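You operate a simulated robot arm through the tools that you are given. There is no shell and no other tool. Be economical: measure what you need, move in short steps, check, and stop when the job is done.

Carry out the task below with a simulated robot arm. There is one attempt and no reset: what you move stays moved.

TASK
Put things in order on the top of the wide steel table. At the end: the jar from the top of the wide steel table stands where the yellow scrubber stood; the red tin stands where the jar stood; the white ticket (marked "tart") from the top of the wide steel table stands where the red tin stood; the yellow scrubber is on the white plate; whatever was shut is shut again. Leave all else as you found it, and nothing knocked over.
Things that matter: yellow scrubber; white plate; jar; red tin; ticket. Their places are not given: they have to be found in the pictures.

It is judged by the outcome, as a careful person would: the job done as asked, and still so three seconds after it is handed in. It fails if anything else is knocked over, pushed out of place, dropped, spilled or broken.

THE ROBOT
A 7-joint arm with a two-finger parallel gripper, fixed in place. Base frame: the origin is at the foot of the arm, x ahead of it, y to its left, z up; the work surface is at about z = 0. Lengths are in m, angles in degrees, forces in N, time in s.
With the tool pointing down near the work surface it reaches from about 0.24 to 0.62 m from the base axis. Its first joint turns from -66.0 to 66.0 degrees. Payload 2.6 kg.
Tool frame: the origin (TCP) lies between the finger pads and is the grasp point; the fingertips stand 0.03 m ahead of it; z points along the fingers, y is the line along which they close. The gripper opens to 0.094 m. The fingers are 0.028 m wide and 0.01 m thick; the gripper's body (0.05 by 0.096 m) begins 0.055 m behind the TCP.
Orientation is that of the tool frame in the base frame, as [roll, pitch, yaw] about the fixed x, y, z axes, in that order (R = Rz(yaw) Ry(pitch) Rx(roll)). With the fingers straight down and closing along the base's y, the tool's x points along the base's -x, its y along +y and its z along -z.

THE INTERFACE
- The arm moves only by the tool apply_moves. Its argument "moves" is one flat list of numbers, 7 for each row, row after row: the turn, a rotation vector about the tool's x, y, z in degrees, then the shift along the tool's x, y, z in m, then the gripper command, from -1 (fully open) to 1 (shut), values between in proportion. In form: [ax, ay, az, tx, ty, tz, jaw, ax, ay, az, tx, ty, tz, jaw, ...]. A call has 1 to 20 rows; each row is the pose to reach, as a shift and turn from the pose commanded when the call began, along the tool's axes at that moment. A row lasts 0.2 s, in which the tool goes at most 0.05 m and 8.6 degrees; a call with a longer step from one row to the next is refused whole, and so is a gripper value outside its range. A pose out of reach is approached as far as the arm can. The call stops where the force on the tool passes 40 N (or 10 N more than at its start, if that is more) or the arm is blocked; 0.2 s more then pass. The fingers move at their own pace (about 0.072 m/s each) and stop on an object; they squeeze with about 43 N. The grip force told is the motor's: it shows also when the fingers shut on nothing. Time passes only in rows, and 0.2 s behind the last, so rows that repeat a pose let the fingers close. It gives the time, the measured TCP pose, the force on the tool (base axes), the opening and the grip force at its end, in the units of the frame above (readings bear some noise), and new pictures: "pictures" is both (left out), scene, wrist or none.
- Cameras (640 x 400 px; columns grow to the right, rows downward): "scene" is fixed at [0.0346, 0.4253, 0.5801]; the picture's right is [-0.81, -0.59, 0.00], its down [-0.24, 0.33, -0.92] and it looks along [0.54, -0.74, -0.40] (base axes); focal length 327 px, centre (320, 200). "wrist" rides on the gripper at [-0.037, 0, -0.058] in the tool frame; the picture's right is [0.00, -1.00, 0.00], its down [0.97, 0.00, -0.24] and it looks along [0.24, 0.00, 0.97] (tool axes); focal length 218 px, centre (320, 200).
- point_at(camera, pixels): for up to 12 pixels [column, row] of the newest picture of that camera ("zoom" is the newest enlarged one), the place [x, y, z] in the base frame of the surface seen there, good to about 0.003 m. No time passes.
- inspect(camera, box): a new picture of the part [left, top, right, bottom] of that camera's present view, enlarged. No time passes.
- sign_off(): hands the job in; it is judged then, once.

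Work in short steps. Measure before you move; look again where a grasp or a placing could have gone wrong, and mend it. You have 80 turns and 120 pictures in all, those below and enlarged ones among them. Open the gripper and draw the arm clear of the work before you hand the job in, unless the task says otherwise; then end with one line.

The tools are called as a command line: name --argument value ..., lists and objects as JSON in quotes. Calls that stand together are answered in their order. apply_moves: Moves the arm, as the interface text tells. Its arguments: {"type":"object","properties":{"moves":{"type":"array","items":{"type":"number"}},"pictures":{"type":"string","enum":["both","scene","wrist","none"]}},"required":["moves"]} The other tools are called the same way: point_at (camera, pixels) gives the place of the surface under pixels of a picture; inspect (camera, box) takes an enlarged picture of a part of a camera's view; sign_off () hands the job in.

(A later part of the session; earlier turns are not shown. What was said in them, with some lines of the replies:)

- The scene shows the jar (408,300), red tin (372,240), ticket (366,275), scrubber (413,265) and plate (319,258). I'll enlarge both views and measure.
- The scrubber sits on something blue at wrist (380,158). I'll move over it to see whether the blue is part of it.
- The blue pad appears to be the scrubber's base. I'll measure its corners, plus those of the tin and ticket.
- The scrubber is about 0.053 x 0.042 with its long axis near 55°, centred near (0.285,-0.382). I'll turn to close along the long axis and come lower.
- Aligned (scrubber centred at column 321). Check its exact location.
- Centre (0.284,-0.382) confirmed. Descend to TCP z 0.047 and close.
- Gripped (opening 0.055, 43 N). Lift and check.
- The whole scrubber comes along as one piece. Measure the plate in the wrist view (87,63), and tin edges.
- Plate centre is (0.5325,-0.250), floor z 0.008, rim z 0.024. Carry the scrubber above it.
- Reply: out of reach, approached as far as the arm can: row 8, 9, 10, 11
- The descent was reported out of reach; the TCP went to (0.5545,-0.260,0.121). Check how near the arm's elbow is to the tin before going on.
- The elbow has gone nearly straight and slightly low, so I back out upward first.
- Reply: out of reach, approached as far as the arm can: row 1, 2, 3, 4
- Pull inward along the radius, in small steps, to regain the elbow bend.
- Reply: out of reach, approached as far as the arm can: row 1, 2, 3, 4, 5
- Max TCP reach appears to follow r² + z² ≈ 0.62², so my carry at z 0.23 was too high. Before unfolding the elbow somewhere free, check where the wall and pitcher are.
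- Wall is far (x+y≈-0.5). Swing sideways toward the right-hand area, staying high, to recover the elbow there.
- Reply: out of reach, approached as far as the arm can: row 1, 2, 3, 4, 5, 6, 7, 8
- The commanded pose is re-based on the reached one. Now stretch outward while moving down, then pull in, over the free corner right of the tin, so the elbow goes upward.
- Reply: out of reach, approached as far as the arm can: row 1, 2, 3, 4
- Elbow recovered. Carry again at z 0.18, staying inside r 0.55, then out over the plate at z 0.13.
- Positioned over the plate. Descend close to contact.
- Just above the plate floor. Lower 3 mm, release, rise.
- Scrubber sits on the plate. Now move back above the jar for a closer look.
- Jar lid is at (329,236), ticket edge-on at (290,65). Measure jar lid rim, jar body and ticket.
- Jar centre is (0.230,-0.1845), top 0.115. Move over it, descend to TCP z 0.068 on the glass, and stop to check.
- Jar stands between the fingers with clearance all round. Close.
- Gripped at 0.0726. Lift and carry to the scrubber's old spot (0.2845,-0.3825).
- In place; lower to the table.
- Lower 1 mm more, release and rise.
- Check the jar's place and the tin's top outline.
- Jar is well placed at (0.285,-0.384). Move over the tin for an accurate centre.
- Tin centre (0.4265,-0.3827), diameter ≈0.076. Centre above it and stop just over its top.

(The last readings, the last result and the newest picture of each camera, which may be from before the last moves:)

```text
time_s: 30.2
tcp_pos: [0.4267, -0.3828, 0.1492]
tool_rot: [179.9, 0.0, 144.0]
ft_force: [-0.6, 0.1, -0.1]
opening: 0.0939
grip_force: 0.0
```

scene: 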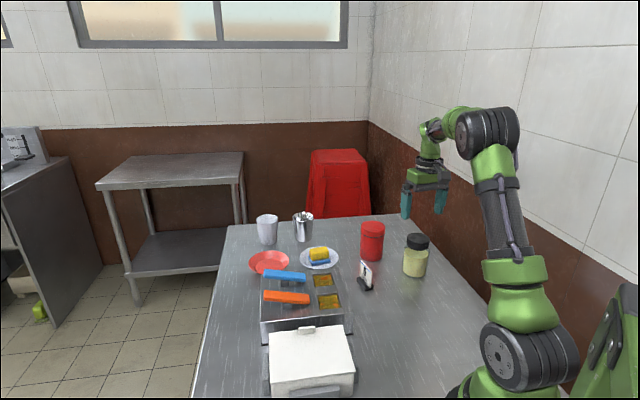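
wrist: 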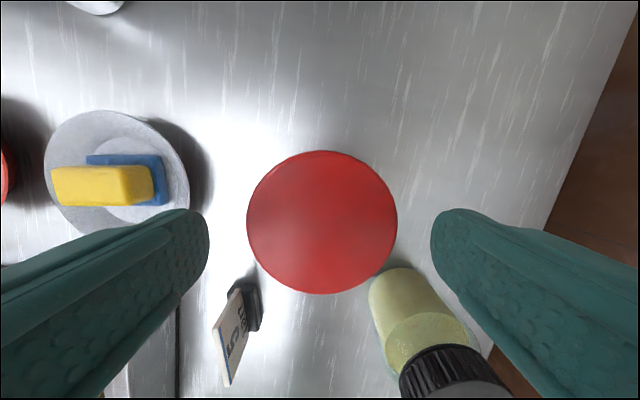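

Centred (column 322). Descend to TCP z 0.066 and close.

apply_moves --moves '[0, 0, 0, 0, 0, 0.03, -1, 0, 0, 0, 0, 0, 0.06, -1, 0, 0, 0, 0, 0, 0.083, -1, 0, 0, 0, 0, 0, 0.083, -1, 0, 0, 0, 0, 0, 0.083, -0.3, 0, 0, 0, 0, 0, 0.083, 0.3, 0, 0, 0, 0, 0, 0.083, 0.5, 0, 0, 0, 0, 0, 0.083, 0.5]' --pictures "scene"

```text
time_s: 32.0
tcp_pos: [0.4276, -0.3809, 0.0671]
tool_rot: [-180.0, 0.1, 144.0]
ft_force: [0.1, -0.8, 0.0]
opening: 0.0733
grip_force: 43.1
```

scene: 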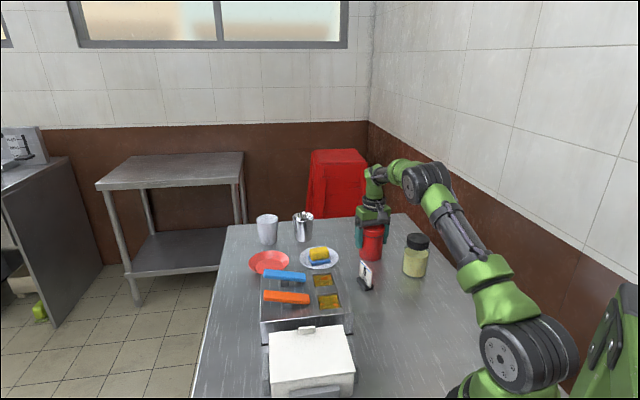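

Gripped at 0.073. Lift 0.10 and carry to the jar's old place (0.230,-0.1845).

apply_moves --moves '[0, 0, 0, 0, 0, -0.03, 0.5, 0, 0, 0, 0, 0, -0.065, 0.5, 0, 0, 0, 0, 0, -0.1, 0.5, 0, 0, 0, 0.0393, 0.0063, -0.1, 0.5, 0, 0, 0, 0.0786, 0.0127, -0.1, 0.5, 0, 0, 0, 0.1179, 0.019, -0.1, 0.5, 0, 0, 0, 0.1572, 0.0253, -0.1, 0.5, 0, 0, 0, 0.1965, 0.0316, -0.1, 0.5, 0, 0, 0, 0.2358, 0.038, -0.1, 0.5, 0, 0, 0, 0.2751, 0.0443, -0.1, 0.5, 0, 0, 0, 0.2751, 0.0443, -0.08, 0.5, 0, 0, 0, 0.2751, 0.0443, -0.05, 0.5, 0, 0, 0, 0.2751, 0.0443, -0.05, 0.5]' --pictures "both"

```text
time_s: 34.8
tcp_pos: [0.2299, -0.1845, 0.1146]
tool_rot: [-180.0, 0.0, 143.9]
ft_force: [-0.2, -0.5, -3.1]
opening: 0.0735
grip_force: 42.8
```

scene: 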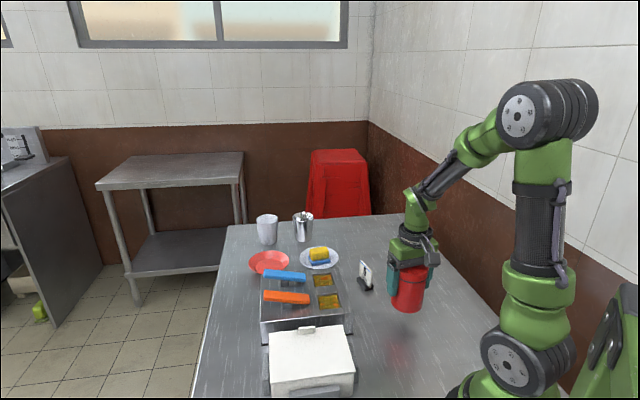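
wrist: 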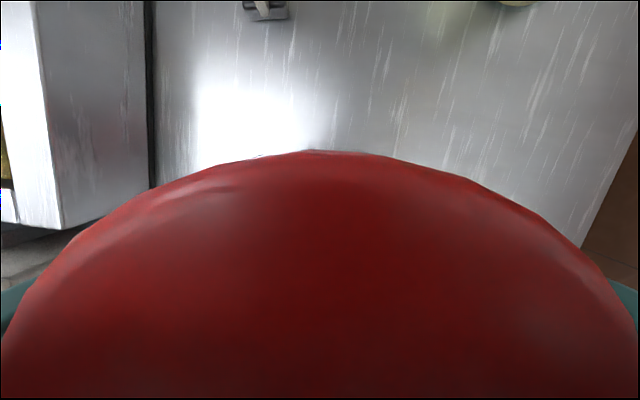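

Over the spot. Lower 0.05 in total (ending slowly), release and rise.

apply_moves --moves '[0, 0, 0, 0, 0, 0.025, 0.5, 0, 0, 0, 0, 0, 0.042, 0.5, 0, 0, 0, 0, 0, 0.048, 0.5, 0, 0, 0, 0, 0, 0.05, 0.5, 0, 0, 0, 0, 0, 0.05, 0.5]' --pictures "scene"

inspect --camera "scene" --box '[350, 220, 480, 340]'

```text
time_s: 36.0
tcp_pos: [0.23, -0.1833, 0.0667]
tool_rot: [180.0, 0.0, 144.1]
ft_force: [0.1, -0.3, -2.2]
opening: 0.0734
grip_force: 42.8
```

scene: 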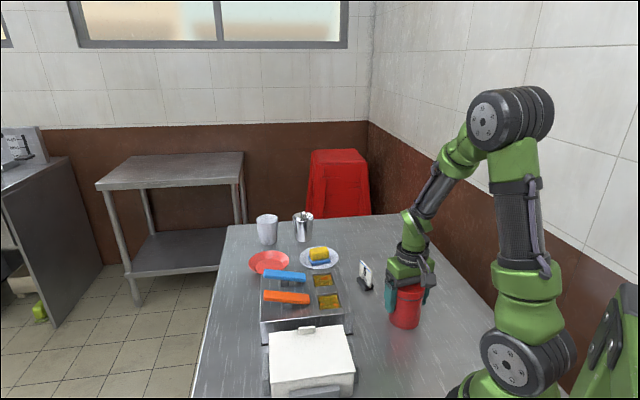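

```text
3.33 times, centred on (415, 280) of scene
```

zoom: 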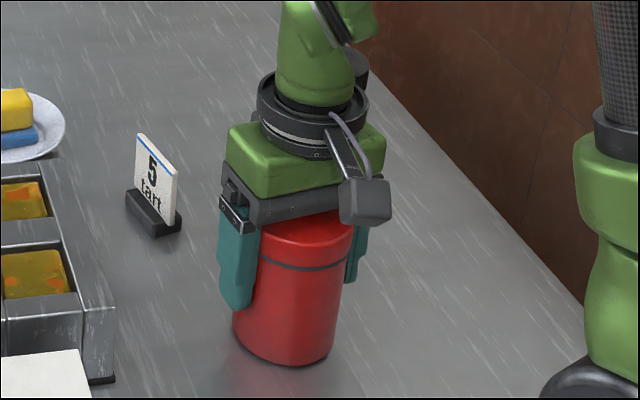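

apply_moves --moves '[0, 0, 0, 0, 0, 0.001, 0.5, 0, 0, 0, 0, 0, 0.001, 0.4, 0, 0, 0, 0, 0, 0.001, -0.6, 0, 0, 0, 0, 0, 0.001, -1, 0, 0, 0, 0, 0, 0.001, -1, 0, 0, 0, 0, 0, -0.03, -1, 0, 0, 0, 0, 0, -0.075, -1, 0, 0, 0, 0, 0, -0.12, -1, 0, 0, 0, 0, 0, -0.15, -1]' --pictures "both"

```text
time_s: 38.0
tcp_pos: [0.2299, -0.181, 0.2187]
tool_rot: [-180.0, 0.1, 144.1]
ft_force: [-0.5, -0.3, -0.2]
opening: 0.094
grip_force: 0.1
```

scene: 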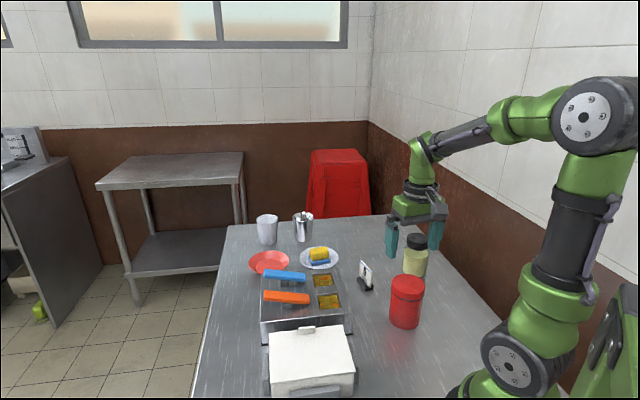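
wrist: 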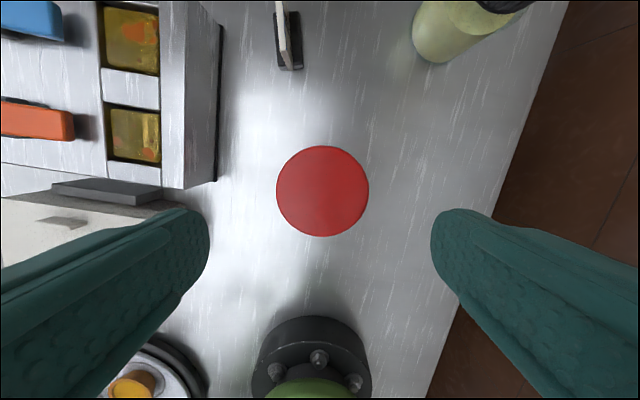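

Tin stands in the jar's old place. Go above the ticket for a close look.

apply_moves --moves '[0, 0, 0, -0.035, 0.0072, 0, -1, 0, 0, 0, -0.07, 0.0144, 0, -1, 0, 0, 0, -0.105, 0.0215, 0.02, -1, 0, 0, 0, -0.1399, 0.0287, 0.05, -1, 0, 0, 0, -0.1399, 0.0287, 0.05, -1]' --pictures "wrist"

inspect --camera "wrist" --box '[250, 130, 390, 270]'

```text
time_s: 39.2
tcp_pos: [0.3575, -0.242, 0.1681]
tool_rot: [180.0, 0.0, 144.0]
ft_force: [-0.2, 1.2, 0.0]
opening: 0.0938
grip_force: 0.1
```

wrist: 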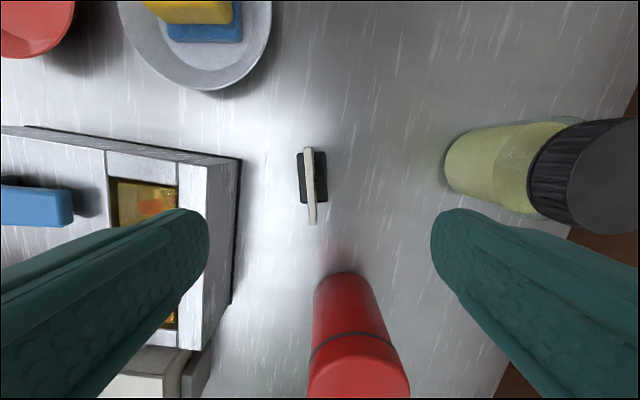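

```text
2.86 times, centred on (320, 200) of wrist
```

zoom: 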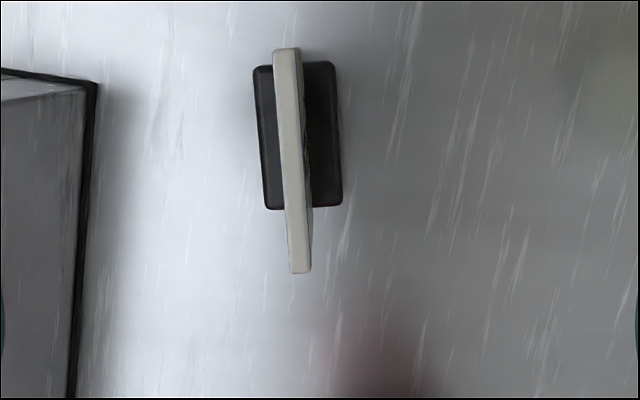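

Ticket axis is tilted about 3° from my closing line. Measure it.

point_at --camera "zoom" --pixels '[[287, 55], [299, 265], [293, 160], [262, 75], [328, 72], [270, 200], [335, 198], [270, 140], [328, 140]]'

```text
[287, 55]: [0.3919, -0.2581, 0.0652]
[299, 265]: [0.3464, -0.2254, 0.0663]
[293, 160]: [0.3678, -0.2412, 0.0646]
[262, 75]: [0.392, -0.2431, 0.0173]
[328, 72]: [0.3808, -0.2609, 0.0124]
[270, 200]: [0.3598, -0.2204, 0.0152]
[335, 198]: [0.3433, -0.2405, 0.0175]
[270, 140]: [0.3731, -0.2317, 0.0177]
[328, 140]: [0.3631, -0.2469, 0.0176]
```

Ticket centre (0.369,-0.2415), board ≈6 mm thick, foot top z 0.0175. Turn 2°, half-close the jaws, descend to TCP z 0.054.

apply_moves --moves '[0, 0, -2, -0.0086, 0.0064, 0.0, 0, 0, 0, -2, -0.0086, 0.0064, 0.02, 0, 0, 0, -2, -0.0086, 0.0064, 0.05, 0, 0, 0, -2, -0.0086, 0.0064, 0.085, 0, 0, 0, -2, -0.0086, 0.0064, 0.114, 0, 0, 0, -2, -0.0086, 0.0064, 0.114, 0]' --pictures "both"

inspect --camera "scene" --box '[310, 220, 430, 320]'

```text
time_s: 40.6
tcp_pos: [0.369, -0.2432, 0.054]
tool_rot: [-180.0, 0.0, 146.0]
ft_force: [-0.7, 0.0, -0.1]
opening: 0.0469
grip_force: 0.0
```

scene: 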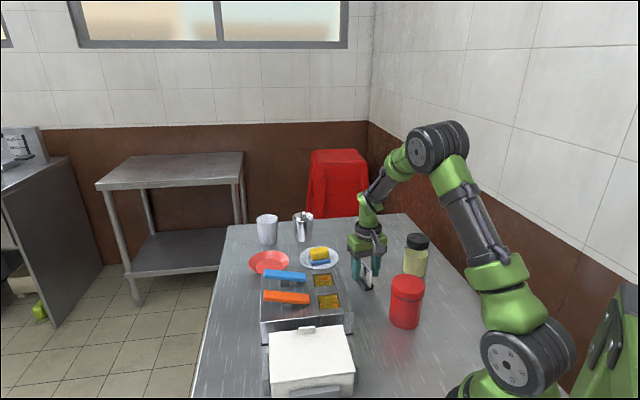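
wrist: 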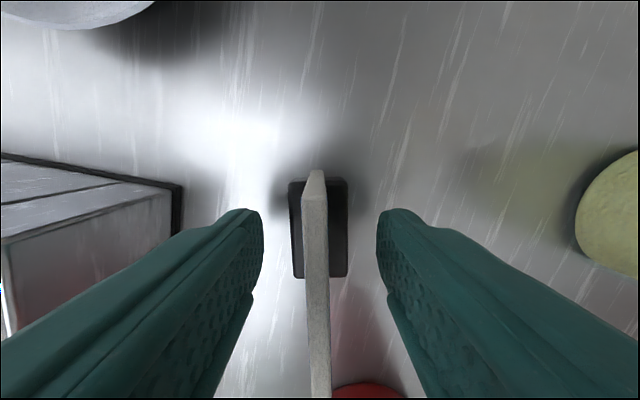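

```text
4.00 times, centred on (370, 270) of scene
```

zoom: 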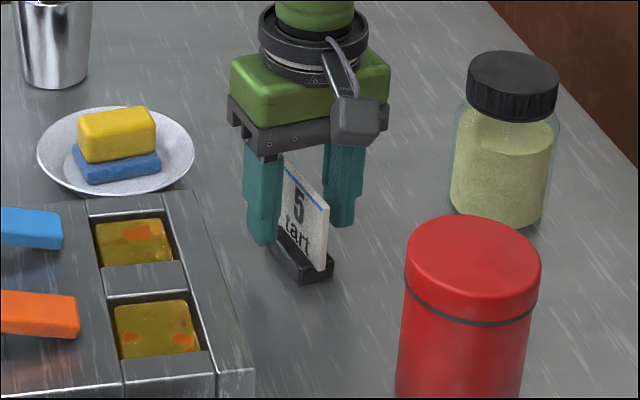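

Board is between the fingers near centre (315 vs 320). Close on it.

apply_moves --moves '[0, 0, 0, 0, 0, 0, 0.4, 0, 0, 0, 0, 0, 0, 0.8, 0, 0, 0, 0, 0, 0, 1, 0, 0, 0, 0, 0, 0, 1, 0, 0, 0, 0, 0, -0.03, 1, 0, 0, 0, 0, 0, -0.06, 1]' --pictures "both"

inspect --camera "scene" --box '[310, 200, 430, 300]'

```text
time_s: 42.0
tcp_pos: [0.3711, -0.2431, 0.1128]
tool_rot: [179.9, 0.0, 146.0]
ft_force: [0.2, -0.5, -1.3]
opening: 0.0094
grip_force: 43.2
```

scene: 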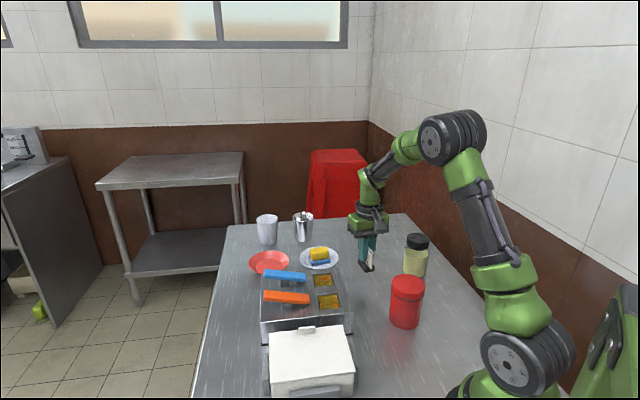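
wrist: 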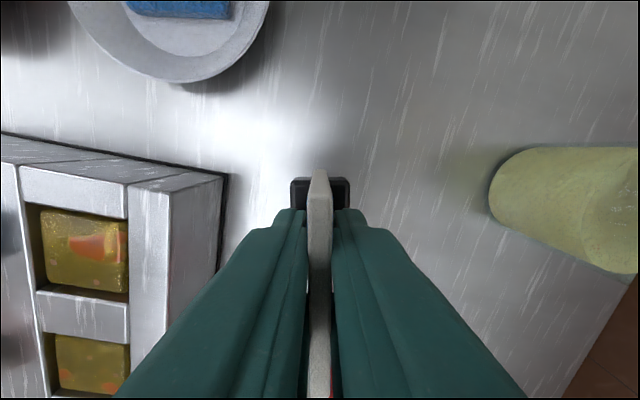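

```text
4.00 times, centred on (370, 250) of scene
```

zoom: 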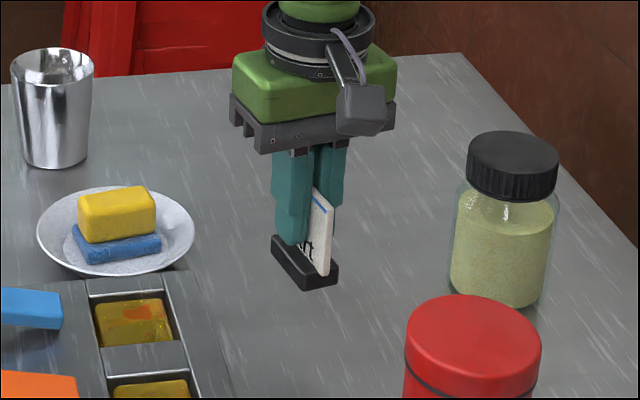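

Ticket held and lifted. Carry to the tin's old place (0.4265,-0.3827).

apply_moves --moves '[0, 0, 0, -0.0316, -0.0212, 0, 1, 0, 0, 0, -0.0633, -0.0424, 0, 1, 0, 0, 0, -0.0949, -0.0636, 0, 1, 0, 0, 0, -0.1265, -0.0848, 0, 1, 0, 0, 0, -0.1265, -0.0848, 0.03, 1, 0, 0, 0, -0.1265, -0.0848, 0.05, 1, 0, 0, 0, -0.1265, -0.0848, 0.058, 1, 0, 0, 0, -0.1265, -0.0848, 0.058, 1]' --pictures "both"

inspect --camera "scene" --box '[310, 200, 430, 300]'

```text
time_s: 43.8
tcp_pos: [0.4281, -0.3847, 0.0549]
tool_rot: [-180.0, -0.1, 146.1]
ft_force: [0.3, 0.6, -0.6]
opening: 0.0095
grip_force: 43.5
```

scene: 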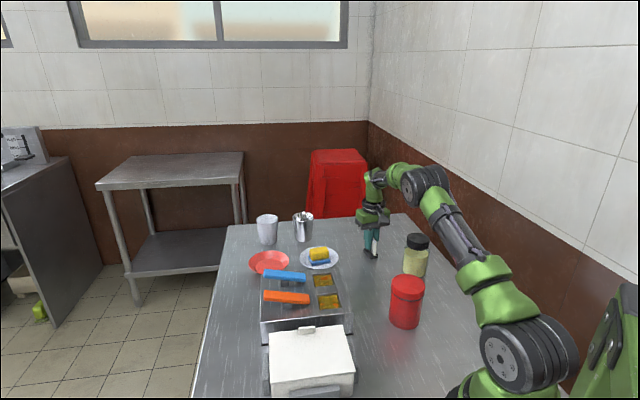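
wrist: 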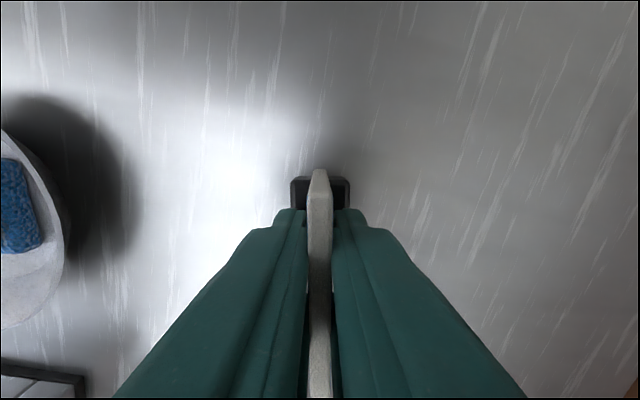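

```text
4.00 times, centred on (370, 250) of scene
```

zoom: 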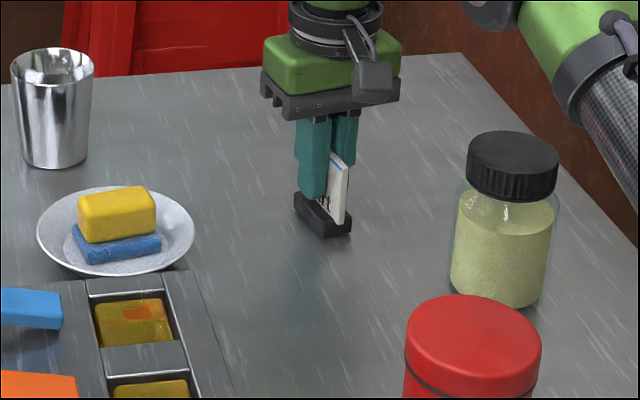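

Lower the last 2 mm, release, and rise.

apply_moves --moves '[0, 0, 0, 0, 0, 0.001, 1, 0, 0, 0, 0, 0, 0.002, 1, 0, 0, 0, 0, 0, 0.002, 0.7, 0, 0, 0, 0, 0, 0.002, 0.2, 0, 0, 0, 0, 0, 0.002, 0.2, 0, 0, 0, 0, 0, -0.03, 0.2, 0, 0, 0, 0, 0, -0.07, 0.2, 0, 0, 0, 0, 0, -0.1, 0.0]' --pictures "both"

inspect --camera "scene" --box '[290, 200, 450, 330]'

```text
time_s: 45.6
tcp_pos: [0.431, -0.3839, 0.1546]
tool_rot: [-180.0, 0.0, 146.0]
ft_force: [0.0, 0.5, 0.6]
opening: 0.0469
grip_force: 0.0
```

scene: 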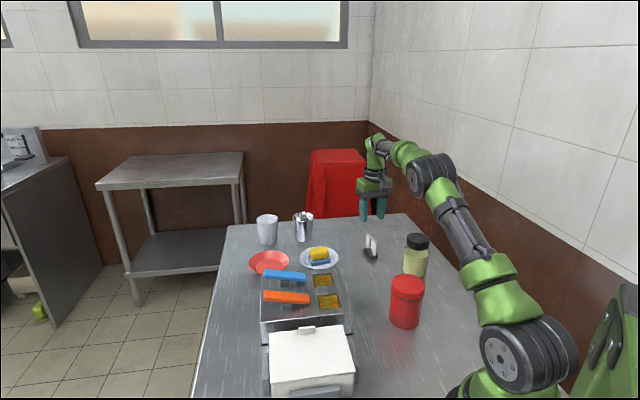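
wrist: 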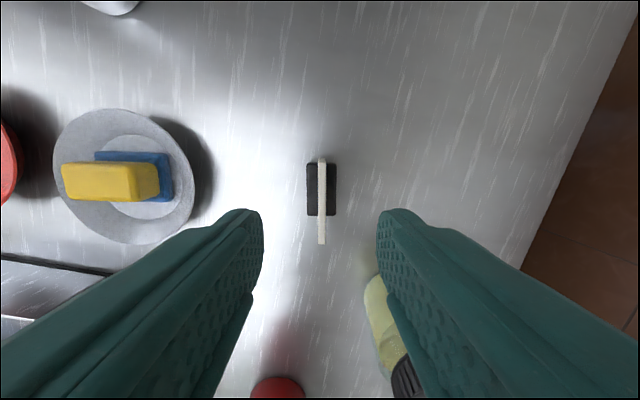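

```text
3.08 times, centred on (370, 265) of scene
```

zoom: 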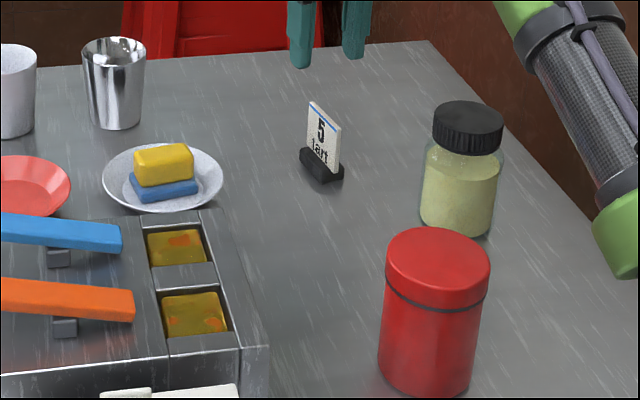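

Ticket stands upright. Measure its final place.

point_at --camera "wrist" --pixels '[[322, 165], [322, 240], [322, 203], [310, 168], [333, 168], [310, 212], [333, 212]]'

point_at --camera "scene" --pixels '[[407, 285], [417, 241]]'

```text
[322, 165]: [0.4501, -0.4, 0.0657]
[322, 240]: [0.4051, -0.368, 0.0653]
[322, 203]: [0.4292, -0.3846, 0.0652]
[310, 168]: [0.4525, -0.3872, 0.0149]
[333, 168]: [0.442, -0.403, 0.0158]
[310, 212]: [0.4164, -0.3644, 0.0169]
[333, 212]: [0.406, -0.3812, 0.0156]
```

```text
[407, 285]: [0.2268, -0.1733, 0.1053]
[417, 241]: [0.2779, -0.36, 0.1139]
```

All within about 2–3 mm. Withdraw the arm up and inward.

apply_moves --moves '[0, 0, 0, 0.028, 0.0054, -0.025, -1, 0, 0, 0, 0.0555, 0.0108, -0.055, -1, 0, 0, 0, 0.0833, 0.0162, -0.085, -1, 0, 0, 0, 0.111, 0.0216, -0.115, -1, 0, 0, 0, 0.1388, 0.027, -0.145, -1, 0, 0, 0, 0.1388, 0.027, -0.145, -1]' --pictures "both"

```text
time_s: 47.0
tcp_pos: [0.3305, -0.2824, 0.3004]
tool_rot: [-180.0, 0.0, 146.1]
ft_force: [-0.4, 0.3, 0.7]
opening: 0.0936
grip_force: 0.1
```

scene: 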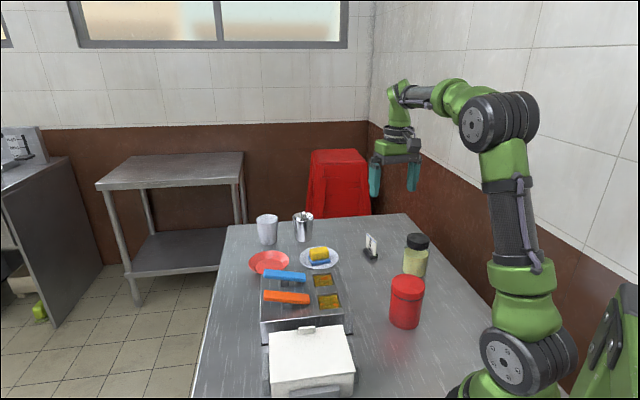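
wrist: 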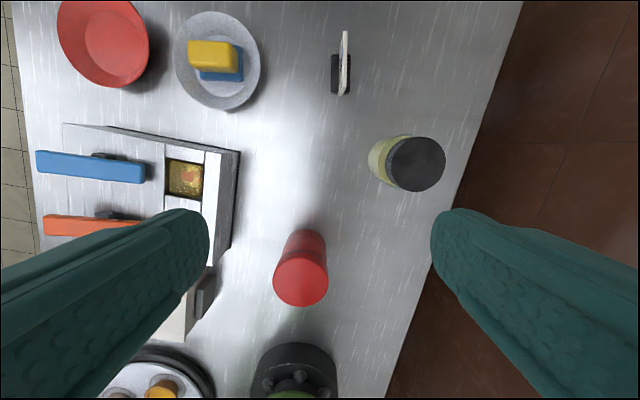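

Everything is in place, the arm is clear and the gripper is open; handing in.

sign_off

```text
The job is handed in.
```

The job is done and handed in: the jar, red tin and "tart" ticket each stand within about 3 mm of their target spots, judging by the last pictures and measurements. The yellow scrubber sits on the white plate, nothing else was touched or knocked over, and nothing shut was opened.
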